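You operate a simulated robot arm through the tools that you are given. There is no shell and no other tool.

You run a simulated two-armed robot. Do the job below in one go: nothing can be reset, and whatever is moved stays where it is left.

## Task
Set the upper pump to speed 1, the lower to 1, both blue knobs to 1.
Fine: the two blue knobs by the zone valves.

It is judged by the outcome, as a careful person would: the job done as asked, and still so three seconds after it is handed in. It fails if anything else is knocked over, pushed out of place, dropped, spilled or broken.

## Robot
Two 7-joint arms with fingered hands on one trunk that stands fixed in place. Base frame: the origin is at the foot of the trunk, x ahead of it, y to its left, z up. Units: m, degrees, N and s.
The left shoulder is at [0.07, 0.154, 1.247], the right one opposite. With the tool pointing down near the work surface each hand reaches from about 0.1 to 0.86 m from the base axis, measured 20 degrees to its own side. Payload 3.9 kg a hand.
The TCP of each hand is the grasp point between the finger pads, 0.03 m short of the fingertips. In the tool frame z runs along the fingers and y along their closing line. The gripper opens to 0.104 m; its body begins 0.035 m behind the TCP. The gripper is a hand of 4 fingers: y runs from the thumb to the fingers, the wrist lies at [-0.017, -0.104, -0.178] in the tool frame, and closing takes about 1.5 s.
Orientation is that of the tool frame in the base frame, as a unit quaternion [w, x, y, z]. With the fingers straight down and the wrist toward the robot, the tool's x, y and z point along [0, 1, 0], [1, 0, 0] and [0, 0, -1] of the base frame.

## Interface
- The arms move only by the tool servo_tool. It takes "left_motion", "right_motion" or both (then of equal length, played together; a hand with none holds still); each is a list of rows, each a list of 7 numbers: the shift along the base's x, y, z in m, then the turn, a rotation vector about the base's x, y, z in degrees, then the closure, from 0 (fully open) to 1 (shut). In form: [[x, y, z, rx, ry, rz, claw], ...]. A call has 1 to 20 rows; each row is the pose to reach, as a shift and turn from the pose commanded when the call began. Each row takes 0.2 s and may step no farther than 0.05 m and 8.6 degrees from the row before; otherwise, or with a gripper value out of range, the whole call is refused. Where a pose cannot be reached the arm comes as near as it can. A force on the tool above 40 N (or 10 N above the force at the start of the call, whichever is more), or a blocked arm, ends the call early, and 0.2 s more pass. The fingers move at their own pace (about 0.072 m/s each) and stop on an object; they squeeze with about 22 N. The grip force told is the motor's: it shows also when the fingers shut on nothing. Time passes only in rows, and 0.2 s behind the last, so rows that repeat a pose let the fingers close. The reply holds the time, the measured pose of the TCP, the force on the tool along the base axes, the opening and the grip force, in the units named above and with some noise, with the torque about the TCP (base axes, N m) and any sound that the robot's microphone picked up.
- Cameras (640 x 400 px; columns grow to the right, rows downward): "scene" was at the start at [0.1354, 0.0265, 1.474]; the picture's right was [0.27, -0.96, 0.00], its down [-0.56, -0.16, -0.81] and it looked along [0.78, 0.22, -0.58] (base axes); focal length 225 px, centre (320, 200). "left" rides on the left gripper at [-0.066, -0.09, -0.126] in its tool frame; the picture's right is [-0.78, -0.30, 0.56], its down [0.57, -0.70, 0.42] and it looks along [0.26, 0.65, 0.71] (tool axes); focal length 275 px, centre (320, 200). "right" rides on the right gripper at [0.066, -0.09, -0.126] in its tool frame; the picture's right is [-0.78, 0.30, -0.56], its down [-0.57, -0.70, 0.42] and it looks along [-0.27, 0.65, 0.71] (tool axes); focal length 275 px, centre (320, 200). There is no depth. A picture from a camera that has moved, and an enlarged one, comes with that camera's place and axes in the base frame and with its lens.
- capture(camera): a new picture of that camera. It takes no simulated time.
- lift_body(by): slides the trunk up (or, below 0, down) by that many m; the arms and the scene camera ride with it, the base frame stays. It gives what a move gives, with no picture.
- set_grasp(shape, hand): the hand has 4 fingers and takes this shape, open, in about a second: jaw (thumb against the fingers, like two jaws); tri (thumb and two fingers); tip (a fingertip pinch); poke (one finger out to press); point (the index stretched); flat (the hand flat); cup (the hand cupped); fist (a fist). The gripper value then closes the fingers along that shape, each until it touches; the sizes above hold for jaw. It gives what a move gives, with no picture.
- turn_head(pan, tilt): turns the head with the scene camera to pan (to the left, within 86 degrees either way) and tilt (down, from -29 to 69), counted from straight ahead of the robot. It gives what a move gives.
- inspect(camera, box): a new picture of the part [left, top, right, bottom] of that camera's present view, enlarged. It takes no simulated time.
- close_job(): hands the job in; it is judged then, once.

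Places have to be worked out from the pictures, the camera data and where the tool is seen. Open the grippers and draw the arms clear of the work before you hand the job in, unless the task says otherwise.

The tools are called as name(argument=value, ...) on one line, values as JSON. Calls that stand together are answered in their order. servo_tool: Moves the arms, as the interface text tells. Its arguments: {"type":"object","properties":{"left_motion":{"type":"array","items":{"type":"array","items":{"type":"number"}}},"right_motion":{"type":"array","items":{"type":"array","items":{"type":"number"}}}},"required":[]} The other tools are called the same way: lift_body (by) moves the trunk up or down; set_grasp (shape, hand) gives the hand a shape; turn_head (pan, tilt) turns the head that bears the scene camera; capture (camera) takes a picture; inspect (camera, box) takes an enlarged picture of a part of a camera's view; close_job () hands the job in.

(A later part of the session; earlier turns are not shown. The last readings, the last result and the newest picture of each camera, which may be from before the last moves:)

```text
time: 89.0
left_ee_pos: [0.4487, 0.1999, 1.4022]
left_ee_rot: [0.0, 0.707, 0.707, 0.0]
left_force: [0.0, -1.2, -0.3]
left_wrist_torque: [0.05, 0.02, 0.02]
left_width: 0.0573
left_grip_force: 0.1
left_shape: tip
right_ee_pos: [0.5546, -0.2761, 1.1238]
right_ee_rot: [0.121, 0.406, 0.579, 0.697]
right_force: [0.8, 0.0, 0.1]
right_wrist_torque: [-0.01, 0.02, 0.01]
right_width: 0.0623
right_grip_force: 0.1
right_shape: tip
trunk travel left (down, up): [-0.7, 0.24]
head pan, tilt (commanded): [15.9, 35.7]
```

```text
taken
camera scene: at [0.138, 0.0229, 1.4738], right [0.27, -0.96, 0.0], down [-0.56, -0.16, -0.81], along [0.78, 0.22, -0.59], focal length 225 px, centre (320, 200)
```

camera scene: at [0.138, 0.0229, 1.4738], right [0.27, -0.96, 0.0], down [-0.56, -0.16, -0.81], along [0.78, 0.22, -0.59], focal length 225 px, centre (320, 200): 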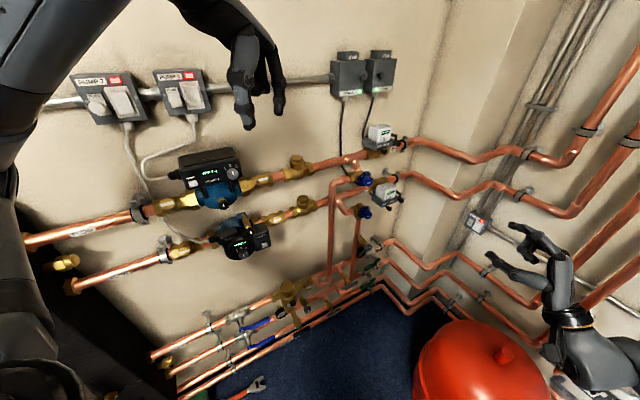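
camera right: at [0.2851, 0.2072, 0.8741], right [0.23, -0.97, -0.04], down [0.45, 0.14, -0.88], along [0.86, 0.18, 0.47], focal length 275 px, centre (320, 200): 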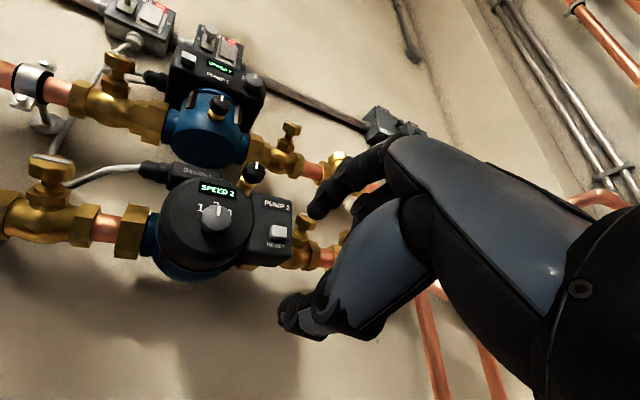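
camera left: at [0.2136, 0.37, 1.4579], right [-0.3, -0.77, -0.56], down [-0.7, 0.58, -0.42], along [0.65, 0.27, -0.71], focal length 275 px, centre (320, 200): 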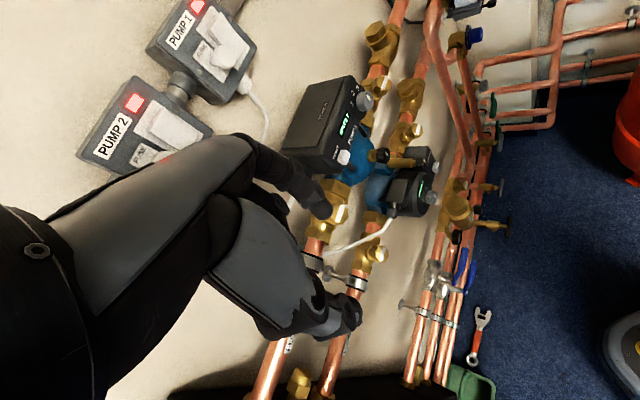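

The left hand is in front centre. I turn it about the wall's horizontal direction to point into the wall while descending.

servo_tool(left_motion=[[0.0064, -0.0073, -0.0273, 5.785, -5.785, 0, 0.45], [0.0127, -0.0145, -0.0545, 11.57, -11.57, 0, 0.45], [0.0191, -0.0218, -0.0818, 17.355, -17.355, 0, 0.45], [0.0255, -0.0291, -0.1091, 23.14, -23.14, 0, 0.45], [0.0318, -0.0364, -0.1364, 28.925, -28.925, 0, 0.45], [0.0382, -0.0436, -0.1636, 34.71, -34.71, 0, 0.45], [0.0445, -0.0509, -0.1909, 40.495, -40.495, 0, 0.45], [0.0509, -0.0582, -0.2182, 46.28, -46.28, 0, 0.45], [0.0573, -0.0655, -0.2455, 52.065, -52.065, 0, 0.45], [0.0636, -0.0727, -0.2727, 57.85, -57.85, 0, 0.45], [0.07, -0.08, -0.3, 63.64, -63.64, 0, 0.45], [0.07, -0.08, -0.3, 63.64, -63.64, 0, 0.45]])

capture(camera="scene")

capture(camera="left")

```text
time: 91.6
left_ee_pos: [0.5162, 0.1195, 1.1046]
left_ee_rot: [-0.001, 0.501, 0.499, 0.708]
left_force: [0.3, -0.3, 0.8]
left_wrist_torque: [0.02, -0.01, -0.01]
left_width: 0.0575
left_grip_force: 0.1
left_shape: tip
left hand out of reach, approached as far as the arm can: row 4, 5
right_ee_pos: [0.5534, -0.2725, 1.1243]
right_ee_rot: [0.122, 0.405, 0.58, 0.697]
right_force: [0.2, 0.6, 0.0]
right_wrist_torque: [0.01, 0.01, 0.0]
right_width: 0.0624
right_grip_force: 0.1
right_shape: tip
trunk travel left (down, up): [-0.7, 0.24]
head pan, tilt (commanded): [15.9, 35.7]
```

```text
taken
camera scene: at [0.1352, 0.0262, 1.474], right [0.27, -0.96, 0.0], down [-0.56, -0.16, -0.81], along [0.78, 0.22, -0.58], focal length 225 px, centre (320, 200)
```

scene: 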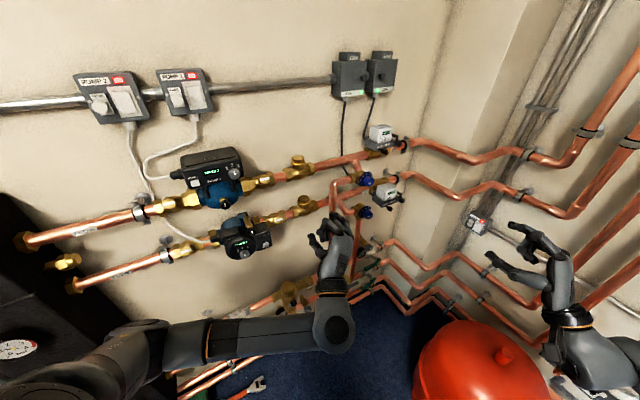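

```text
taken
camera left: at [0.4156, 0.0417, 0.9925], right [0.63, 0.16, -0.76], down [-0.34, 0.94, -0.09], along [0.7, 0.31, 0.65], focal length 275 px, centre (320, 200)
```

left: 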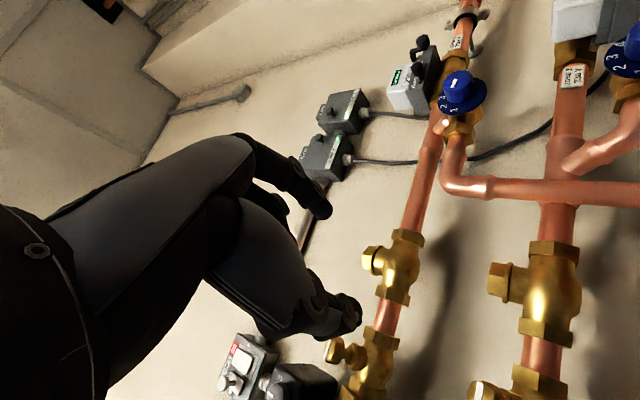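

The left hand now points squarely into the wall at a 45° roll. I slide it left along the wall to a standoff before the lower pump's knob.

servo_tool(left_motion=[[-0.016, 0.0267, -0.0212, 0, 0, 0, 0.45], [-0.032, 0.0533, -0.0423, 0, 0, 0, 0.45], [-0.048, 0.08, -0.0635, 0, 0, 0, 0.45], [-0.064, 0.1067, -0.0847, 0, 0, 0, 0.45], [-0.08, 0.1333, -0.1058, 0, 0, 0, 0.45], [-0.094, 0.158, -0.127, 0, 0, 0, 0.45], [-0.094, 0.158, -0.127, 0, 0, 0, 0.45]])

capture(camera="scene")

capture(camera="left")

```text
time: 93.2
left_ee_pos: [0.4219, 0.2777, 0.9749]
left_ee_rot: [0.0, 0.5, 0.5, 0.707]
left_force: [0.3, -0.3, 0.3]
left_wrist_torque: [0.0, 0.04, 0.0]
left_width: 0.0571
left_grip_force: 0.0
left_shape: tip
right_ee_pos: [0.5543, -0.2741, 1.1244]
right_ee_rot: [0.122, 0.405, 0.58, 0.696]
right_force: [0.0, 0.3, 0.6]
right_wrist_torque: [-0.02, -0.03, 0.01]
right_width: 0.062
right_grip_force: 0.0
right_shape: tip
trunk travel left (down, up): [-0.7, 0.24]
head pan, tilt (commanded): [15.9, 35.7]
```

```text
taken
camera scene: at [0.1357, 0.026, 1.474], right [0.27, -0.96, 0.0], down [-0.56, -0.16, -0.81], along [0.78, 0.22, -0.58], focal length 225 px, centre (320, 200)
```

scene: 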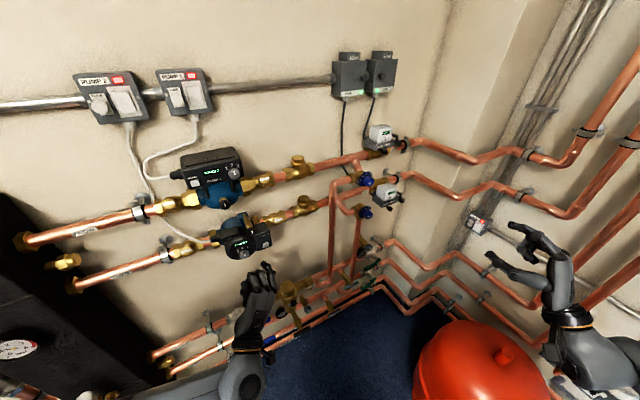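

```text
taken
camera left: at [0.3211, 0.1997, 0.8652], right [0.63, 0.15, -0.76], down [-0.34, 0.94, -0.09], along [0.7, 0.31, 0.65], focal length 275 px, centre (320, 200)
```

left: 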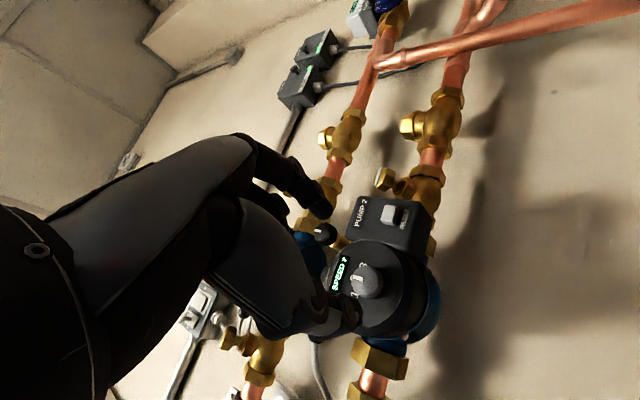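

The left arm reaches this standoff exactly. I zoom in with both cameras to fix the knob relative to the hand.

inspect(camera="left", box=[270, 170, 450, 350])

inspect(camera="scene", box=[210, 215, 290, 285])

```text
2.22 times, centred on (360, 260) of left
camera zoom: at [0.3211, 0.1997, 0.8652], right [0.63, 0.15, -0.76], down [-0.34, 0.94, -0.09], along [0.7, 0.31, 0.65], focal length 612 px, centre (231, 67)
```

zoom: 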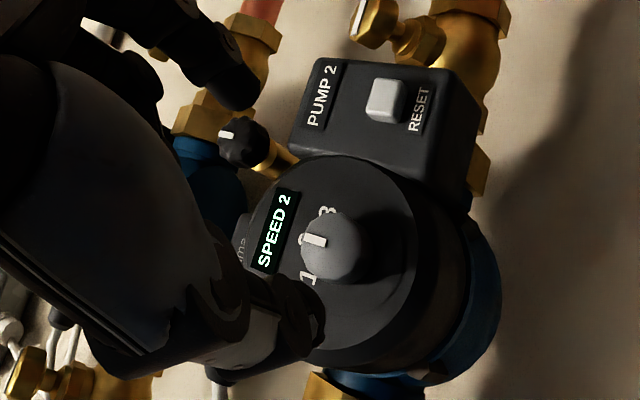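

```text
5.71 times, centred on (250, 250) of scene
camera zoom: at [0.1357, 0.026, 1.474], right [0.27, -0.96, 0.0], down [-0.56, -0.16, -0.81], along [0.78, 0.22, -0.58], focal length 1287 px, centre (720, -86)
```

zoom: 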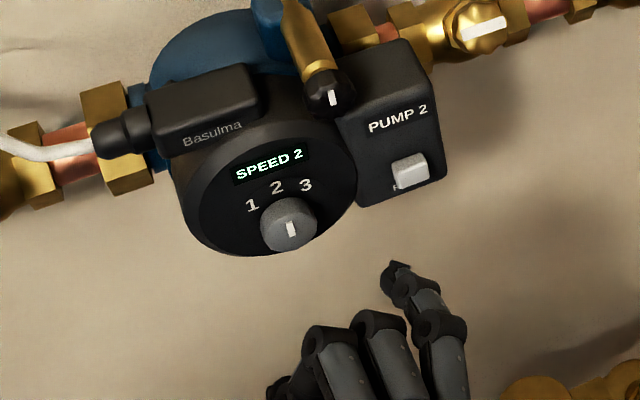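

Both fixes agree on the knob at about u 0.0995, w 0.588, z 0.979. I test in free air here whether the left hand can roll counter-clockwise by 55° from this posture.

servo_tool(left_motion=[[0, 0, 0, -5.56, -5.56, 0, 0.5], [0, 0, 0, -11.11, -11.11, 0, 0.5], [0, 0, 0, -16.67, -16.67, 0, 0.5], [0, 0, 0, -22.22, -22.22, 0, 0.5], [0, 0, 0, -27.78, -27.78, 0, 0.5], [0, 0, 0, -33.33, -33.33, 0, 0.5], [0, 0, 0, -38.89, -38.89, 0, 0.5], [0, 0, 0, -38.89, -38.89, 0, 0.5]])

```text
time: 95.0
left_ee_pos: [0.4233, 0.28, 0.9746]
left_ee_rot: [0.326, 0.211, 0.675, 0.627]
left_force: [0.5, 0.2, 0.3]
left_wrist_torque: [-0.01, 0.03, -0.01]
left_width: 0.0523
left_grip_force: 0.1
left_shape: tip
right_ee_pos: [0.5528, -0.2728, 1.125]
right_ee_rot: [0.122, 0.405, 0.58, 0.697]
right_force: [-0.7, 0.6, -0.5]
right_wrist_torque: [0.03, 0.01, 0.02]
right_width: 0.0622
right_grip_force: 0.0
right_shape: tip
trunk travel left (down, up): [-0.7, 0.24]
head pan, tilt (commanded): [15.9, 35.7]
```

The whole range from +45° to -10° is reachable. I roll back to +40° and move in to just short of the knob.

servo_tool(left_motion=[[0.0053, 0.0057, 0.0006, 5.05, 5.05, 0, 0.5], [0.0106, 0.0115, 0.0011, 10.1, 10.1, 0, 0.5], [0.0159, 0.0172, 0.0017, 15.15, 15.15, 0, 0.5], [0.0212, 0.0229, 0.0023, 20.2, 20.2, 0, 0.5], [0.0265, 0.0286, 0.0029, 25.25, 25.25, 0, 0.5], [0.0318, 0.0344, 0.0034, 30.3, 30.3, 0, 0.5], [0.0371, 0.0401, 0.004, 35.36, 35.36, 0, 0.5], [0.0371, 0.0401, 0.004, 35.36, 35.36, 0, 0.5]])

inspect(camera="scene", box=[210, 215, 290, 285])

inspect(camera="left", box=[270, 150, 450, 350])

```text
time: 96.8
left_ee_pos: [0.4607, 0.3208, 0.9779]
left_ee_rot: [0.03, 0.478, 0.521, 0.706]
left_force: [0.4, 0.4, 0.4]
left_wrist_torque: [0.0, -0.01, 0.03]
left_width: 0.0525
left_grip_force: 0.0
left_shape: tip
right_ee_pos: [0.5521, -0.2739, 1.1256]
right_ee_rot: [0.122, 0.406, 0.579, 0.697]
right_force: [-0.2, -0.5, 0.3]
right_wrist_torque: [-0.01, 0.0, 0.0]
right_width: 0.0623
right_grip_force: 0.2
right_shape: tip
trunk travel left (down, up): [-0.7, 0.24]
head pan, tilt (commanded): [15.9, 35.7]
```

```text
5.71 times, centred on (250, 250) of scene
camera zoom: at [0.1354, 0.0262, 1.474], right [0.27, -0.96, 0.0], down [-0.56, -0.16, -0.81], along [0.78, 0.22, -0.58], focal length 1287 px, centre (720, -86)
```

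zoom: 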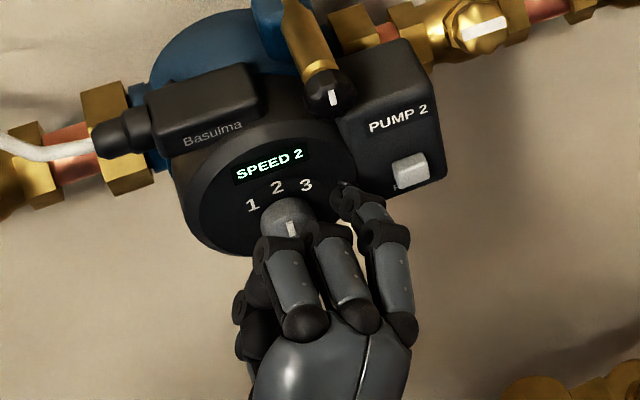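

```text
2.00 times, centred on (360, 250) of left
camera zoom: at [0.3656, 0.2361, 0.8661], right [0.68, 0.11, -0.73], down [-0.33, 0.93, -0.17], along [0.66, 0.35, 0.67], focal length 551 px, centre (240, 100)
```

zoom: 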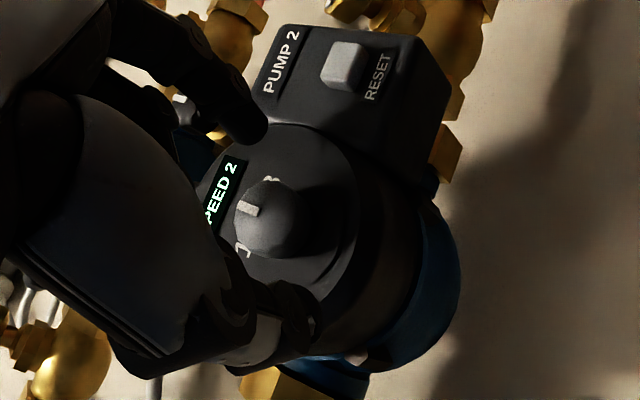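

The knob lies between thumb and index, and the estimates agree within 3 mm. I advance slowly the last 15 mm, watching the force.

servo_tool(left_motion=[[0.0045, 0.003, 0.001, 0, 0, 0, 0.5], [0.0082, 0.0067, 0.001, 0, 0, 0, 0.5], [0.0118, 0.0103, 0.001, 0, 0, 0, 0.5], [0.0118, 0.0103, 0.001, 0, 0, 0, 0.5]])

inspect(camera="left", box=[270, 150, 450, 350])

inspect(camera="scene", box=[225, 225, 275, 265])

```text
time: 97.8
left_ee_pos: [0.4711, 0.3295, 0.9809]
left_ee_rot: [0.032, 0.479, 0.521, 0.706]
left_force: [-2.7, -3.5, -0.8]
left_wrist_torque: [0.06, -0.03, -0.17]
left_width: 0.0522
left_grip_force: 0.0
left_shape: tip
right_ee_pos: [0.5527, -0.273, 1.1247]
right_ee_rot: [0.123, 0.405, 0.579, 0.697]
right_force: [0.3, -0.1, -0.2]
right_wrist_torque: [0.01, 0.0, 0.02]
right_width: 0.0624
right_grip_force: 0.0
right_shape: tip
trunk travel left (down, up): [-0.7, 0.24]
head pan, tilt (commanded): [15.9, 35.7]
```

```text
2.00 times, centred on (360, 250) of left
camera zoom: at [0.3777, 0.245, 0.8681], right [0.68, 0.11, -0.73], down [-0.33, 0.93, -0.17], along [0.66, 0.35, 0.67], focal length 551 px, centre (240, 100)
```

zoom: 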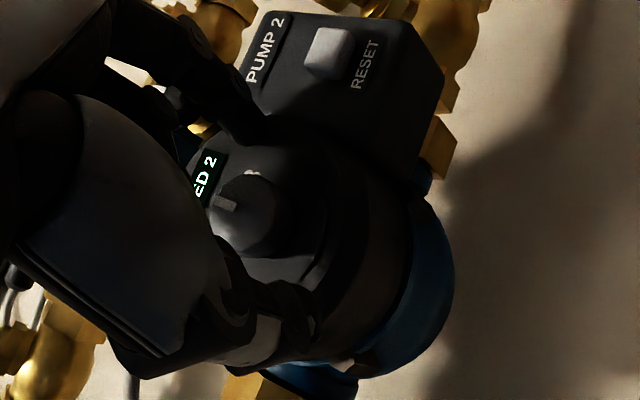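

```text
10.00 times, centred on (250, 245) of scene
camera zoom: at [0.1348, 0.0255, 1.4741], right [0.27, -0.96, 0.0], down [-0.56, -0.16, -0.81], along [0.78, 0.22, -0.58], focal length 2252 px, centre (1020, -250)
```

zoom: 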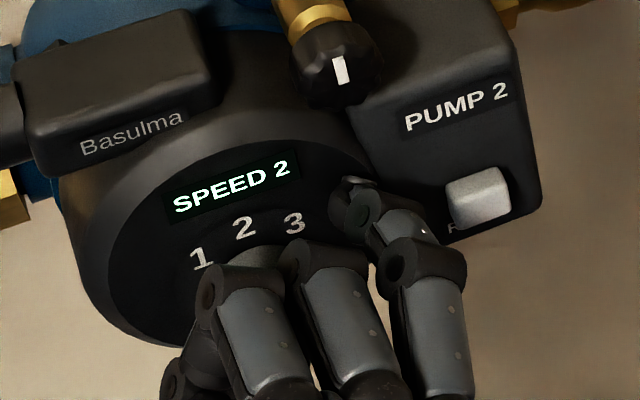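

Light contact with the panel (4 N) at tip depth w≈0.596, so the tips reach right to the knob's base. I ease back 1.5 mm and close on the knob.

servo_tool(left_motion=[[-0.0011, -0.0011, 0, 0, 0, 0, 0.5], [-0.0011, -0.0011, 0, 0, 0, 0, 0.75], [-0.0011, -0.0011, 0, 0, 0, 0, 1], [-0.0011, -0.0011, 0, 0, 0, 0, 1], [-0.0011, -0.0011, 0, 0, 0, 0, 1], [-0.0011, -0.0011, 0, 0, 0, 0, 1]])

inspect(camera="left", box=[270, 150, 450, 350])

inspect(camera="scene", box=[225, 225, 275, 265])

```text
time: 99.2
left_ee_pos: [0.4716, 0.328, 0.9791]
left_ee_rot: [0.031, 0.479, 0.521, 0.706]
left_force: [3.0, -0.2, -4.2]
left_wrist_torque: [-0.05, 0.03, -0.08]
left_width: 0.0187
left_grip_force: 22.0
left_shape: tip
right_ee_pos: [0.5535, -0.2728, 1.1231]
right_ee_rot: [0.122, 0.406, 0.579, 0.696]
right_force: [-0.7, 0.5, -0.6]
right_wrist_torque: [0.03, 0.01, -0.01]
right_width: 0.0622
right_grip_force: 0.0
right_shape: tip
trunk travel left (down, up): [-0.7, 0.24]
head pan, tilt (commanded): [15.9, 35.7]
```

```text
2.00 times, centred on (360, 250) of left
camera zoom: at [0.3774, 0.2444, 0.8675], right [0.68, 0.11, -0.73], down [-0.33, 0.93, -0.17], along [0.66, 0.35, 0.67], focal length 551 px, centre (240, 100)
```

zoom: 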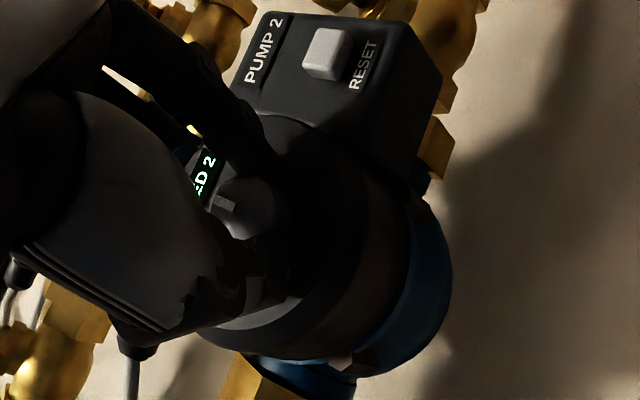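

```text
10.00 times, centred on (250, 245) of scene
camera zoom: at [0.1366, 0.0266, 1.4739], right [0.27, -0.96, 0.0], down [-0.56, -0.16, -0.81], along [0.78, 0.22, -0.58], focal length 2252 px, centre (1020, -250)
```

zoom: 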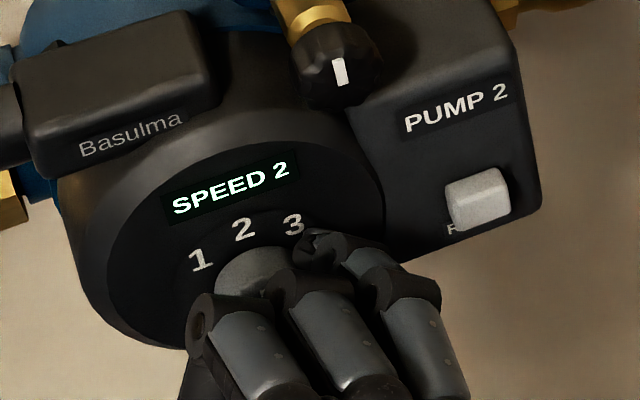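

The knob is held. I turn slowly counter-clockwise by 48° and watch the display.

servo_tool(left_motion=[[0, 0, 0, -2.83, -2.83, 0, 1], [0, 0, 0, -5.66, -5.66, 0, 1], [0, 0, 0, -8.49, -8.49, 0, 1], [0, 0, 0, -11.31, -11.31, 0, 1], [0, 0, 0, -14.14, -14.14, 0, 1], [0, 0, 0, -16.97, -16.97, 0, 1], [0, 0, 0, -19.8, -19.8, 0, 1], [0, 0, 0, -22.63, -22.63, 0, 1], [0, 0, 0, -25.46, -25.46, 0, 1], [0, 0, 0, -28.28, -28.28, 0, 1], [0, 0, 0, -31.11, -31.11, 0, 1], [0, 0, 0, -33.94, -33.94, 0, 1], [0, 0, 0, -33.94, -33.94, 0, 1]])

inspect(camera="scene", box=[225, 225, 275, 265])

inspect(camera="left", box=[270, 150, 450, 350])

```text
time: 102.0
left_ee_pos: [0.4721, 0.3278, 0.9792]
left_ee_rot: [0.316, 0.224, 0.67, 0.633]
left_force: [7.2, -0.1, 5.0]
left_wrist_torque: [0.16, -0.08, -0.13]
left_width: 0.0182
left_grip_force: 22.1
left_shape: tip
right_ee_pos: [0.5548, -0.2737, 1.1246]
right_ee_rot: [0.121, 0.406, 0.579, 0.696]
right_force: [-1.3, -0.2, 0.0]
right_wrist_torque: [-0.04, -0.01, 0.05]
right_width: 0.0623
right_grip_force: 0.0
right_shape: tip
trunk travel left (down, up): [-0.7, 0.24]
head pan, tilt (commanded): [15.9, 35.7]
```

```text
10.00 times, centred on (250, 245) of scene
camera zoom: at [0.1367, 0.0262, 1.474], right [0.27, -0.96, 0.0], down [-0.56, -0.16, -0.81], along [0.78, 0.22, -0.58], focal length 2252 px, centre (1020, -250)
```

zoom: 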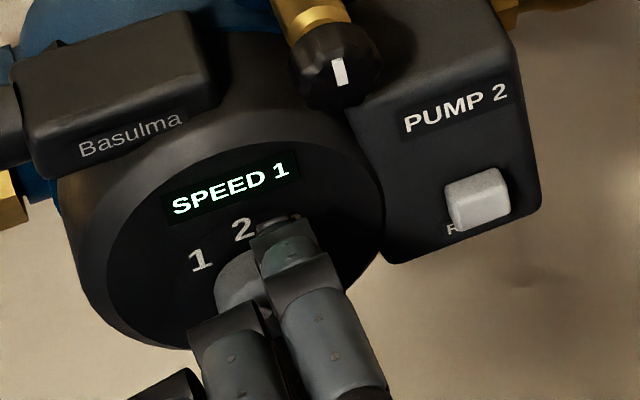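

```text
2.00 times, centred on (360, 250) of left
camera zoom: at [0.4384, 0.1833, 0.8988], right [0.97, -0.18, -0.19], down [-0.03, 0.63, -0.77], along [0.26, 0.75, 0.61], focal length 551 px, centre (240, 100)
```

zoom: 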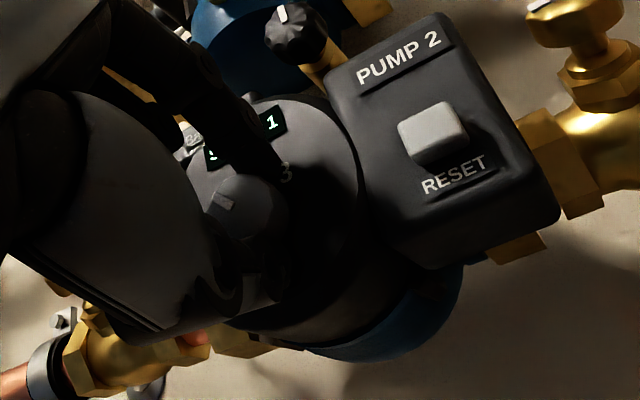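

The display now reads SPEED 1. I open, draw straight back, and check the pointer.

servo_tool(left_motion=[[0, 0, 0, 0, 0, 0, 0.7], [0, 0, 0, 0, 0, 0, 0.5], [0, 0, 0, 0, 0, 0, 0.45], [0, 0, 0, 0, 0, 0, 0.45], [-0.011, -0.011, 0, 0, 0, 0, 0.45], [-0.025, -0.025, 0, 0, 0, 0, 0.45], [-0.045, -0.045, 0, 0, 0, 0, 0.45], [-0.06, -0.06, -0.02, 0, 0, 0, 0.45], [-0.06, -0.06, -0.05, 0, 0, 0, 0.45], [-0.06, -0.06, -0.05, 0, 0, 0, 0.45]])

inspect(camera="scene", box=[225, 225, 275, 265])

capture(camera="left")

```text
time: 104.2
left_ee_pos: [0.4103, 0.2687, 0.9286]
left_ee_rot: [0.316, 0.225, 0.67, 0.633]
left_force: [0.0, 0.2, -0.6]
left_wrist_torque: [0.01, 0.0, 0.02]
left_width: 0.0569
left_grip_force: 0.0
left_shape: tip
right_ee_pos: [0.5517, -0.2731, 1.1255]
right_ee_rot: [0.12, 0.404, 0.579, 0.697]
right_force: [-0.2, 0.3, 0.2]
right_wrist_torque: [0.01, 0.02, -0.05]
right_width: 0.0621
right_grip_force: 0.0
right_shape: tip
trunk travel left (down, up): [-0.7, 0.24]
head pan, tilt (commanded): [15.9, 35.7]
```

```text
10.00 times, centred on (250, 245) of scene
camera zoom: at [0.1349, 0.0262, 1.4741], right [0.27, -0.96, 0.0], down [-0.56, -0.16, -0.81], along [0.78, 0.22, -0.58], focal length 2252 px, centre (1020, -250)
```

zoom: 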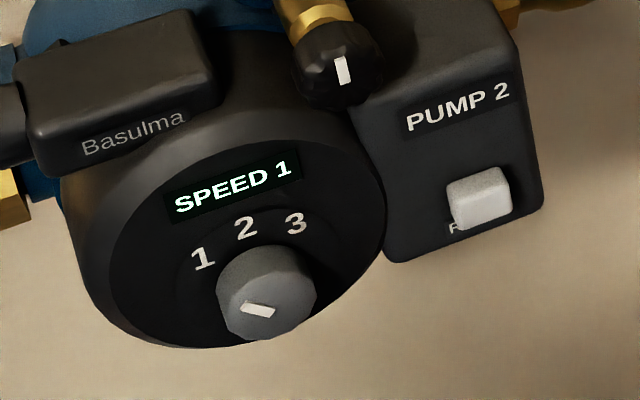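

```text
taken
camera left: at [0.3764, 0.1247, 0.8491], right [0.97, -0.18, -0.19], down [-0.03, 0.63, -0.77], along [0.26, 0.75, 0.61], focal length 275 px, centre (320, 200)
```

left: 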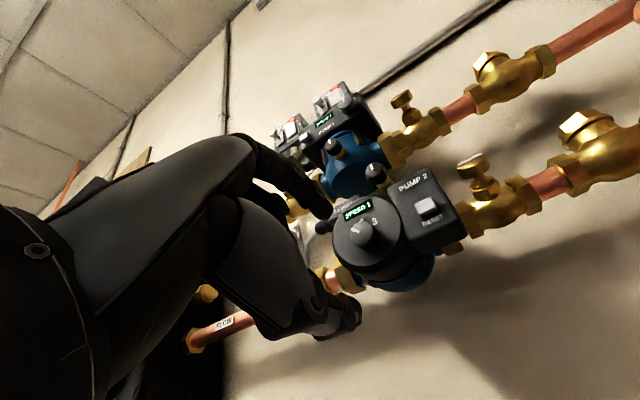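

Lower pump is at SPEED 1 with the pointer on 1. For the upper pump I raise the trunk by 0.23 m, so the arm keeps the same posture relative to it.

lift_body(by=0.234)

inspect(camera="scene", box=[175, 175, 275, 265])

capture(camera="scene")

capture(camera="left")

```text
time: 106.7
left_ee_pos: [0.4111, 0.2709, 1.1645]
left_ee_rot: [0.316, 0.225, 0.67, 0.632]
left_force: [0.6, 0.7, 0.3]
left_wrist_torque: [-0.03, -0.03, -0.03]
left_width: 0.0567
left_grip_force: 0.0
left_shape: tip
right_ee_pos: [0.5521, -0.2726, 1.3576]
right_ee_rot: [0.122, 0.405, 0.58, 0.697]
right_force: [0.1, 0.7, 0.6]
right_wrist_torque: [0.01, -0.01, -0.01]
right_width: 0.062
right_grip_force: 0.1
right_shape: tip
trunk travel left (down, up): [-0.934, 0.006]
head pan, tilt (commanded): [15.9, 35.7]
```

```text
4.44 times, centred on (225, 220) of scene
camera zoom: at [0.1354, 0.0263, 1.708], right [0.27, -0.96, 0.0], down [-0.56, -0.16, -0.81], along [0.78, 0.22, -0.58], focal length 1001 px, centre (742, 111)
```

zoom: 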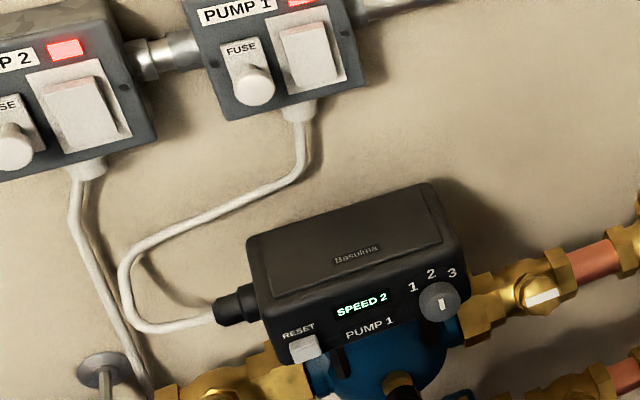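

```text
taken
camera scene: at [0.1354, 0.0263, 1.708], right [0.27, -0.96, 0.0], down [-0.56, -0.16, -0.81], along [0.78, 0.22, -0.58], focal length 225 px, centre (320, 200)
```

scene: 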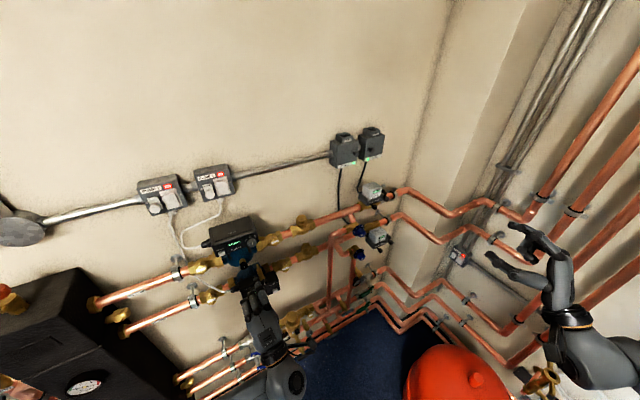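

```text
taken
camera left: at [0.3767, 0.1249, 1.083], right [0.97, -0.18, -0.19], down [-0.03, 0.63, -0.77], along [0.26, 0.75, 0.61], focal length 275 px, centre (320, 200)
```

left: 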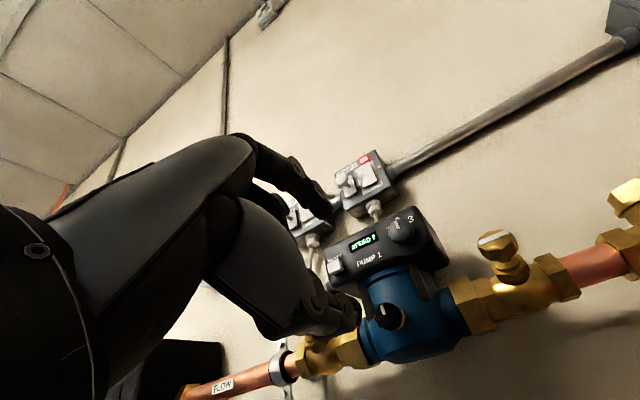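

The upper pump's knob comes out at u 0.129, w 0.620, z 1.214. I roll the left hand to +40° and bring it to a standoff in front of that knob.

servo_tool(left_motion=[[0.0099, 0.0039, 0.0072, 4.95, 4.95, 0, 0.5], [0.0199, 0.0079, 0.0144, 9.9, 9.9, 0, 0.5], [0.0298, 0.0118, 0.0216, 14.85, 14.85, 0, 0.5], [0.0397, 0.0157, 0.0289, 19.8, 19.8, 0, 0.5], [0.0496, 0.0196, 0.0361, 24.75, 24.75, 0, 0.5], [0.0596, 0.0236, 0.0433, 29.7, 29.7, 0, 0.5], [0.0695, 0.0275, 0.0505, 34.65, 34.65, 0, 0.5], [0.0695, 0.0275, 0.0505, 34.65, 34.65, 0, 0.5]])

inspect(camera="scene", box=[205, 215, 285, 285])

inspect(camera="left", box=[270, 150, 450, 350])

```text
time: 108.5
left_ee_pos: [0.4797, 0.2971, 1.2146]
left_ee_rot: [0.024, 0.482, 0.517, 0.707]
left_force: [0.0, -0.4, 0.2]
left_wrist_torque: [0.0, 0.03, -0.03]
left_width: 0.0523
left_grip_force: 0.1
left_shape: tip
right_ee_pos: [0.554, -0.2717, 1.3585]
right_ee_rot: [0.122, 0.405, 0.579, 0.696]
right_force: [0.8, 0.2, 0.3]
right_wrist_torque: [0.0, 0.01, -0.01]
right_width: 0.0624
right_grip_force: 0.0
right_shape: tip
trunk travel left (down, up): [-0.934, 0.006]
head pan, tilt (commanded): [15.9, 35.7]
```

```text
5.71 times, centred on (245, 250) of scene
camera zoom: at [0.1354, 0.0263, 1.708], right [0.27, -0.96, 0.0], down [-0.56, -0.16, -0.81], along [0.78, 0.22, -0.58], focal length 1287 px, centre (749, -86)
```

zoom: 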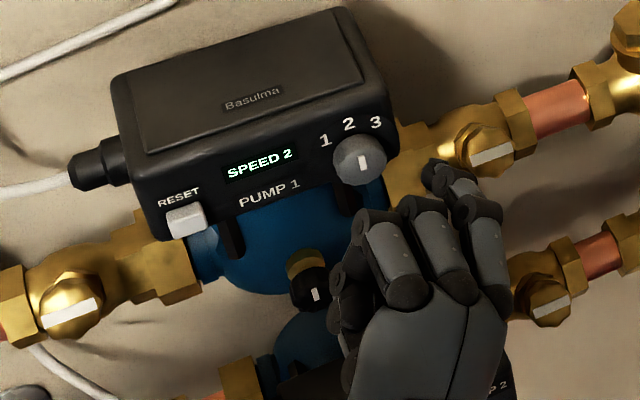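

```text
2.00 times, centred on (360, 250) of left
camera zoom: at [0.384, 0.2142, 1.1031], right [0.67, 0.12, -0.73], down [-0.33, 0.93, -0.15], along [0.67, 0.34, 0.66], focal length 551 px, centre (240, 100)
```

zoom: 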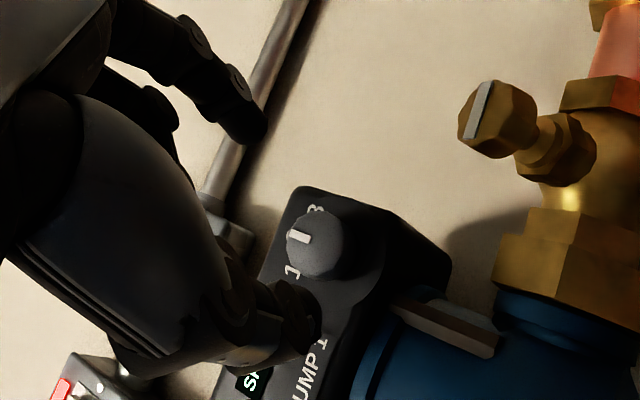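

The knob fix from here is u 0.1295, w 0.617, z 1.216, and nothing else is near the fingers. I advance 3 cm and check alignment.

servo_tool(left_motion=[[0.0072, 0.007, 0.002, 0, 0, 0, 0.5], [0.0145, 0.0141, 0.002, 0, 0, 0, 0.5], [0.0217, 0.0211, 0.002, 0, 0, 0, 0.5], [0.0217, 0.0211, 0.002, 0, 0, 0, 0.5]])

inspect(camera="scene", box=[220, 220, 270, 260])

inspect(camera="left", box=[270, 150, 450, 350])

```text
time: 109.5
left_ee_pos: [0.5017, 0.3182, 1.2166]
left_ee_rot: [0.025, 0.483, 0.517, 0.707]
left_force: [-0.1, -0.1, 0.5]
left_wrist_torque: [-0.02, -0.01, -0.01]
left_width: 0.0528
left_grip_force: 0.0
left_shape: tip
right_ee_pos: [0.5531, -0.2715, 1.3585]
right_ee_rot: [0.122, 0.405, 0.58, 0.696]
right_force: [0.1, 0.6, -0.3]
right_wrist_torque: [0.03, -0.04, 0.02]
right_width: 0.0625
right_grip_force: 0.1
right_shape: tip
trunk travel left (down, up): [-0.934, 0.006]
head pan, tilt (commanded): [15.9, 35.7]
```

```text
10.00 times, centred on (245, 240) of scene
camera zoom: at [0.1352, 0.0263, 1.708], right [0.27, -0.96, 0.0], down [-0.56, -0.16, -0.81], along [0.78, 0.22, -0.58], focal length 2252 px, centre (1070, -200)
```

zoom: 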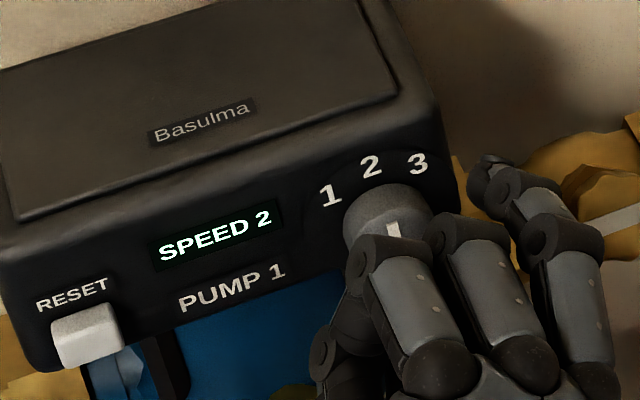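

```text
2.00 times, centred on (360, 250) of left
camera zoom: at [0.4059, 0.235, 1.1046], right [0.67, 0.12, -0.73], down [-0.33, 0.93, -0.15], along [0.66, 0.35, 0.66], focal length 551 px, centre (240, 100)
```

zoom: 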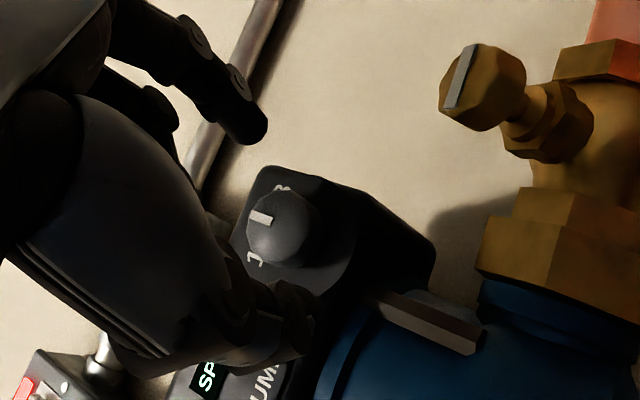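

Aligned as it was on the lower pump. I advance slowly 15 mm more, watching for light contact.

servo_tool(left_motion=[[0.0036, 0.0036, 0, 0, 0, 0, 0.5], [0.0072, 0.0072, 0, 0, 0, 0, 0.5], [0.0106, 0.0106, 0, 0, 0, 0, 0.5], [0.0106, 0.0106, 0, 0, 0, 0, 0.5]])

inspect(camera="left", box=[270, 150, 450, 350])

inspect(camera="scene", box=[220, 220, 270, 260])

```text
time: 110.5
left_ee_pos: [0.5139, 0.3294, 1.2156]
left_ee_rot: [0.025, 0.482, 0.518, 0.707]
left_force: [-0.3, -0.4, -1.0]
left_wrist_torque: [-0.03, 0.01, 0.02]
left_width: 0.0526
left_grip_force: 0.1
left_shape: tip
right_ee_pos: [0.5535, -0.2727, 1.359]
right_ee_rot: [0.123, 0.405, 0.58, 0.696]
right_force: [0.0, 0.0, 0.8]
right_wrist_torque: [-0.02, 0.02, 0.02]
right_width: 0.0624
right_grip_force: 0.0
right_shape: tip
trunk travel left (down, up): [-0.934, 0.006]
head pan, tilt (commanded): [15.9, 35.7]
```

```text
2.00 times, centred on (360, 250) of left
camera zoom: at [0.4183, 0.2455, 1.1045], right [0.67, 0.12, -0.73], down [-0.33, 0.93, -0.15], along [0.66, 0.35, 0.66], focal length 551 px, centre (240, 100)
```

zoom: 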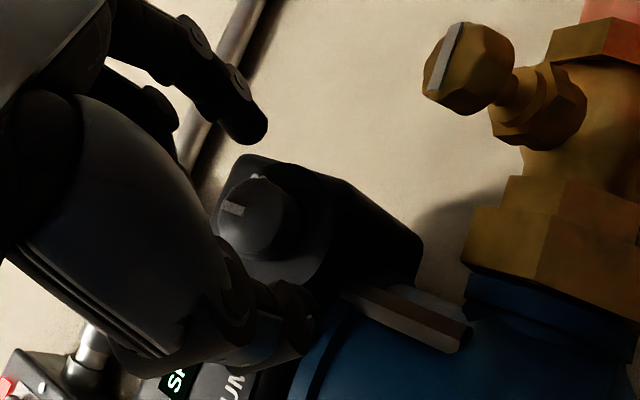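

```text
10.00 times, centred on (245, 240) of scene
camera zoom: at [0.1354, 0.0264, 1.708], right [0.27, -0.96, 0.0], down [-0.56, -0.16, -0.81], along [0.78, 0.22, -0.58], focal length 2252 px, centre (1070, -200)
```

zoom: 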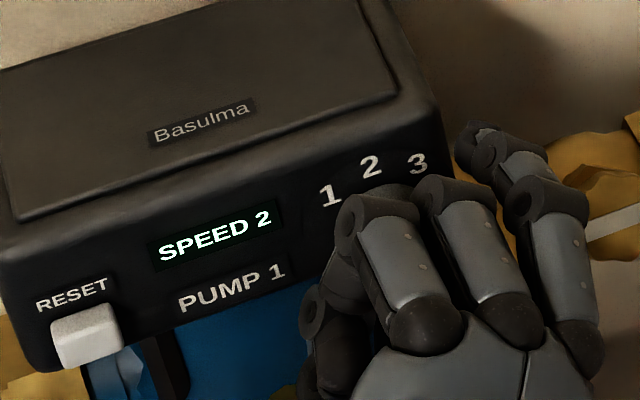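

No contact yet at tip depth w≈0.626, which gives about 9 mm of overlap with the knob; going deeper risks catching the panel's edge, so I close here.

servo_tool(left_motion=[[0, 0, 0, 0, 0, 0, 0.6], [0, 0, 0, 0, 0, 0, 0.8], [0, 0, 0, 0, 0, 0, 1], [0, 0, 0, 0, 0, 0, 1], [0, 0, 0, 0, 0, 0, 1], [0, 0, 0, 0, 0, 0, 1]])

inspect(camera="left", box=[270, 150, 450, 350])

inspect(camera="scene", box=[220, 220, 270, 260])

```text
time: 111.9
left_ee_pos: [0.5153, 0.3288, 1.2148]
left_ee_rot: [0.025, 0.484, 0.517, 0.705]
left_force: [0.9, -1.8, -5.4]
left_wrist_torque: [-0.11, 0.1, -0.03]
left_width: 0.0186
left_grip_force: 22.6
left_shape: tip
right_ee_pos: [0.5535, -0.2722, 1.3574]
right_ee_rot: [0.121, 0.405, 0.58, 0.697]
right_force: [-0.6, -0.5, 0.8]
right_wrist_torque: [0.02, 0.01, 0.02]
right_width: 0.0625
right_grip_force: 0.2
right_shape: tip
trunk travel left (down, up): [-0.934, 0.006]
head pan, tilt (commanded): [15.9, 35.7]
```

```text
2.00 times, centred on (360, 250) of left
camera zoom: at [0.4188, 0.2453, 1.1036], right [0.67, 0.12, -0.73], down [-0.33, 0.93, -0.15], along [0.67, 0.35, 0.66], focal length 551 px, centre (240, 100)
```

zoom: 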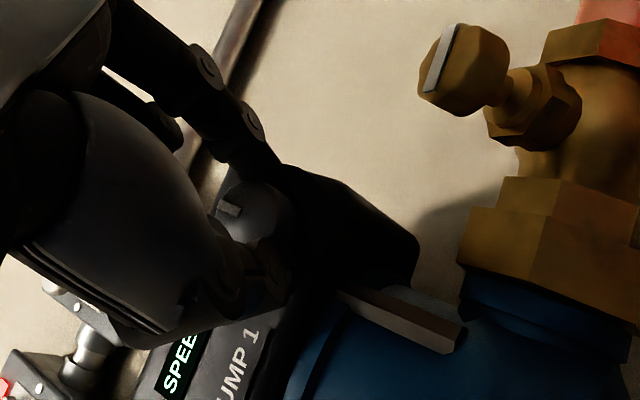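

```text
10.00 times, centred on (245, 240) of scene
camera zoom: at [0.1368, 0.0265, 1.7079], right [0.27, -0.96, 0.0], down [-0.56, -0.16, -0.81], along [0.78, 0.22, -0.58], focal length 2252 px, centre (1070, -200)
```

zoom: 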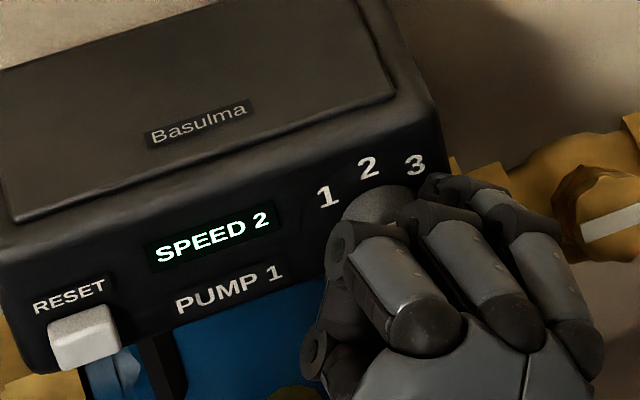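

The knob is held just as on the lower pump (18.6 mm, 22 N, little side force). I turn slowly counter-clockwise by 48° and watch the display.

servo_tool(left_motion=[[0, 0, 0, -2.83, -2.83, 0, 1], [0, 0, 0, -5.66, -5.66, 0, 1], [0, 0, 0, -8.49, -8.49, 0, 1], [0, 0, 0, -11.31, -11.31, 0, 1], [0, 0, 0, -14.14, -14.14, 0, 1], [0, 0, 0, -16.97, -16.97, 0, 1], [0, 0, 0, -19.8, -19.8, 0, 1], [0, 0, 0, -22.63, -22.63, 0, 1], [0, 0, 0, -25.46, -25.46, 0, 1], [0, 0, 0, -28.28, -28.28, 0, 1], [0, 0, 0, -31.11, -31.11, 0, 1], [0, 0, 0, -33.94, -33.94, 0, 1], [0, 0, 0, -33.94, -33.94, 0, 1]])

inspect(camera="scene", box=[220, 220, 270, 260])

inspect(camera="left", box=[270, 150, 450, 350])

```text
time: 114.7
left_ee_pos: [0.5147, 0.3284, 1.2158]
left_ee_rot: [0.309, 0.23, 0.669, 0.635]
left_force: [8.2, -1.0, 0.6]
left_wrist_torque: [0.02, -0.06, -0.17]
left_width: 0.0184
left_grip_force: 21.6
left_shape: tip
right_ee_pos: [0.5555, -0.2732, 1.3587]
right_ee_rot: [0.122, 0.406, 0.579, 0.696]
right_force: [0.1, -0.6, 0.7]
right_wrist_torque: [-0.01, -0.03, 0.0]
right_width: 0.0621
right_grip_force: 0.0
right_shape: tip
trunk travel left (down, up): [-0.934, 0.006]
head pan, tilt (commanded): [15.9, 35.7]
```

```text
10.00 times, centred on (245, 240) of scene
camera zoom: at [0.1379, 0.0258, 1.7078], right [0.27, -0.96, 0.0], down [-0.56, -0.16, -0.81], along [0.78, 0.22, -0.59], focal length 2252 px, centre (1070, -200)
```

zoom: 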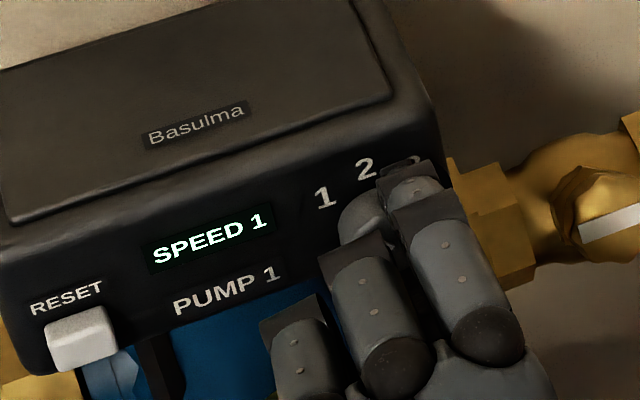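

```text
2.00 times, centred on (360, 250) of left
camera zoom: at [0.4792, 0.1846, 1.1341], right [0.96, -0.18, -0.2], down [-0.04, 0.64, -0.77], along [0.26, 0.75, 0.61], focal length 551 px, centre (240, 100)
```

zoom: 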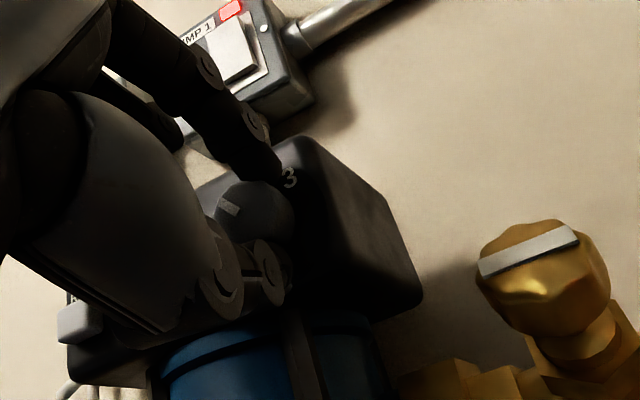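

The upper pump reads SPEED 1. I open and draw the left hand straight back off the panel.

servo_tool(left_motion=[[0, 0, 0, 0, 0, 0, 0.7], [0, 0, 0, 0, 0, 0, 0.5], [0, 0, 0, 0, 0, 0, 0.45], [0, 0, 0, 0, 0, 0, 0.45], [-0.011, -0.011, 0, 0, 0, 0, 0.45], [-0.025, -0.025, 0, 0, 0, 0, 0.45], [-0.045, -0.045, 0, 0, 0, 0, 0.45], [-0.06, -0.06, 0, 0, 0, 0, 0.45], [-0.07, -0.08, -0.02, 0, 0, 0, 0.4], [-0.07, -0.1, -0.04, 0, 0, 0, 0.3], [-0.07, -0.1, -0.04, 0, 0, 0, 0.3]])

inspect(camera="scene", box=[220, 220, 270, 260])

capture(camera="scene")

```text
time: 117.1
left_ee_pos: [0.4427, 0.2295, 1.176]
left_ee_rot: [0.31, 0.23, 0.669, 0.636]
left_force: [0.5, -0.4, -1.0]
left_wrist_torque: [-0.01, 0.01, -0.04]
left_width: 0.0727
left_grip_force: 0.2
left_shape: tip
right_ee_pos: [0.5528, -0.2727, 1.3595]
right_ee_rot: [0.122, 0.405, 0.58, 0.696]
right_force: [-0.2, 0.3, 0.8]
right_wrist_torque: [0.0, 0.03, 0.0]
right_width: 0.062
right_grip_force: 0.0
right_shape: tip
trunk travel left (down, up): [-0.934, 0.006]
head pan, tilt (commanded): [15.9, 35.7]
```

```text
10.00 times, centred on (245, 240) of scene
camera zoom: at [0.135, 0.0266, 1.7081], right [0.27, -0.96, 0.0], down [-0.56, -0.16, -0.81], along [0.78, 0.22, -0.58], focal length 2252 px, centre (1070, -200)
```

zoom: 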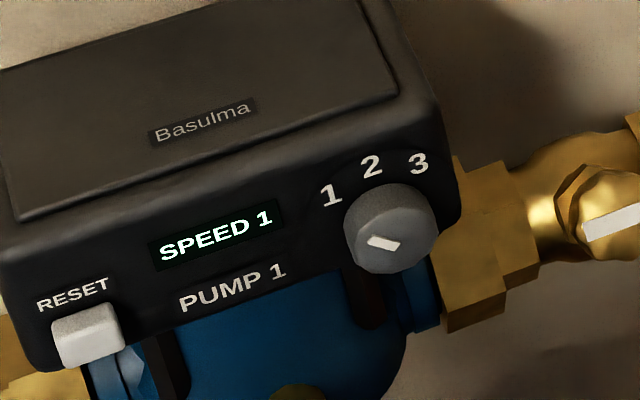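

```text
taken
camera scene: at [0.135, 0.0266, 1.7081], right [0.27, -0.96, 0.0], down [-0.56, -0.16, -0.81], along [0.78, 0.22, -0.58], focal length 225 px, centre (320, 200)
```

scene: 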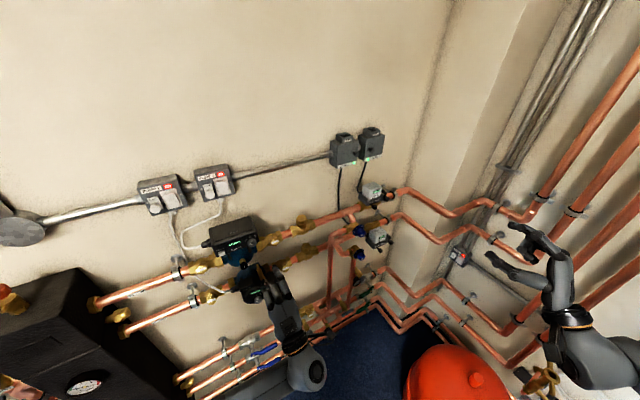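

The upper pump shows SPEED 1 with its pointer on 1. I draw the left hand further back from the work and open both hands, then check everything.

servo_tool(left_motion=[[-0.005, -0.03, 0, 0, 0, 0, 0.2], [-0.01, -0.06, 0, 0, 0, 0, 0.1], [-0.015, -0.09, 0, 0, 0, 0, 0], [-0.02, -0.12, 0, 0, 0, 0, 0], [-0.025, -0.14, 0, 0, 0, 0, 0], [-0.025, -0.14, 0, 0, 0, 0, 0]], right_motion=[[0, 0, 0, 0, 0, 0, 0.2], [0, 0, 0, 0, 0, 0, 0.1], [0, 0, 0, 0, 0, 0, 0], [0, 0, 0, 0, 0, 0, 0], [0, 0, 0, 0, 0, 0, 0], [0, 0, 0, 0, 0, 0, 0]])

inspect(camera="scene", box=[340, 215, 390, 275])

inspect(camera="scene", box=[190, 205, 310, 315])

capture(camera="scene")

```text
time: 118.5
left_ee_pos: [0.419, 0.0868, 1.1766]
left_ee_rot: [0.31, 0.23, 0.669, 0.635]
left_force: [0.5, 0.2, -1.1]
left_wrist_torque: [0.0, -0.01, 0.03]
left_width: 0.1038
left_grip_force: 0.1
left_shape: tip
right_ee_pos: [0.5526, -0.2726, 1.3582]
right_ee_rot: [0.122, 0.405, 0.579, 0.697]
right_force: [0.0, 0.3, 0.5]
right_wrist_torque: [-0.03, 0.01, -0.01]
right_width: 0.1035
right_grip_force: 0.1
right_shape: tip
trunk travel left (down, up): [-0.934, 0.006]
head pan, tilt (commanded): [15.9, 35.7]
```

```text
6.67 times, centred on (365, 245) of scene
camera zoom: at [0.1351, 0.0271, 1.708], right [0.27, -0.96, 0.0], down [-0.56, -0.16, -0.81], along [0.78, 0.22, -0.58], focal length 1502 px, centre (20, -100)
```

zoom: 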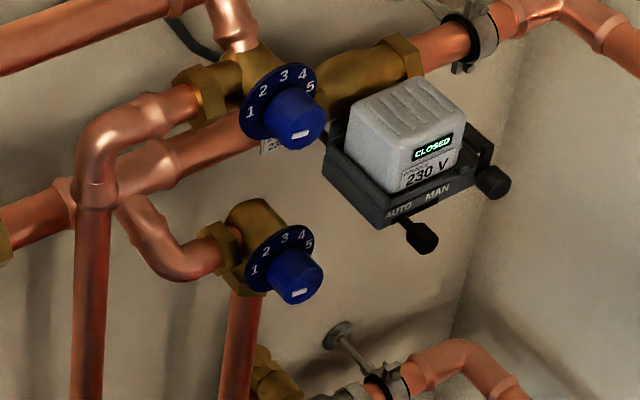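

```text
3.64 times, centred on (250, 260) of scene
camera zoom: at [0.1351, 0.0271, 1.708], right [0.27, -0.96, 0.0], down [-0.56, -0.16, -0.81], along [0.78, 0.22, -0.58], focal length 819 px, centre (574, -18)
```

zoom: 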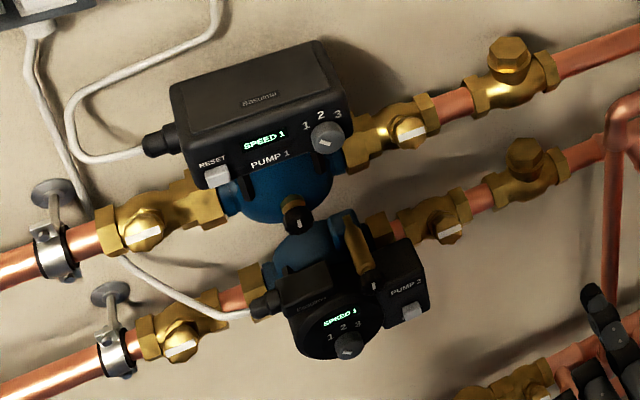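

```text
taken
camera scene: at [0.1351, 0.0271, 1.708], right [0.27, -0.96, 0.0], down [-0.56, -0.16, -0.81], along [0.78, 0.22, -0.58], focal length 225 px, centre (320, 200)
```

scene: 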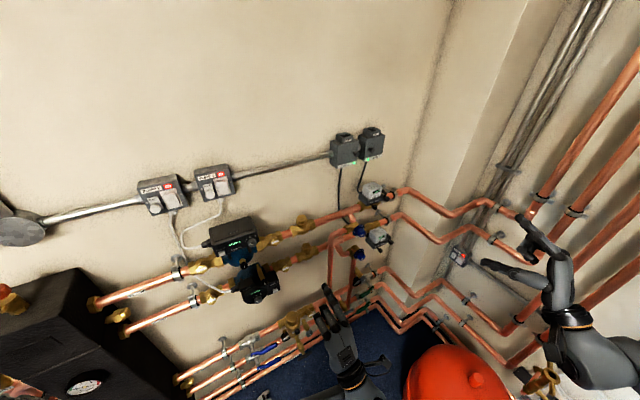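

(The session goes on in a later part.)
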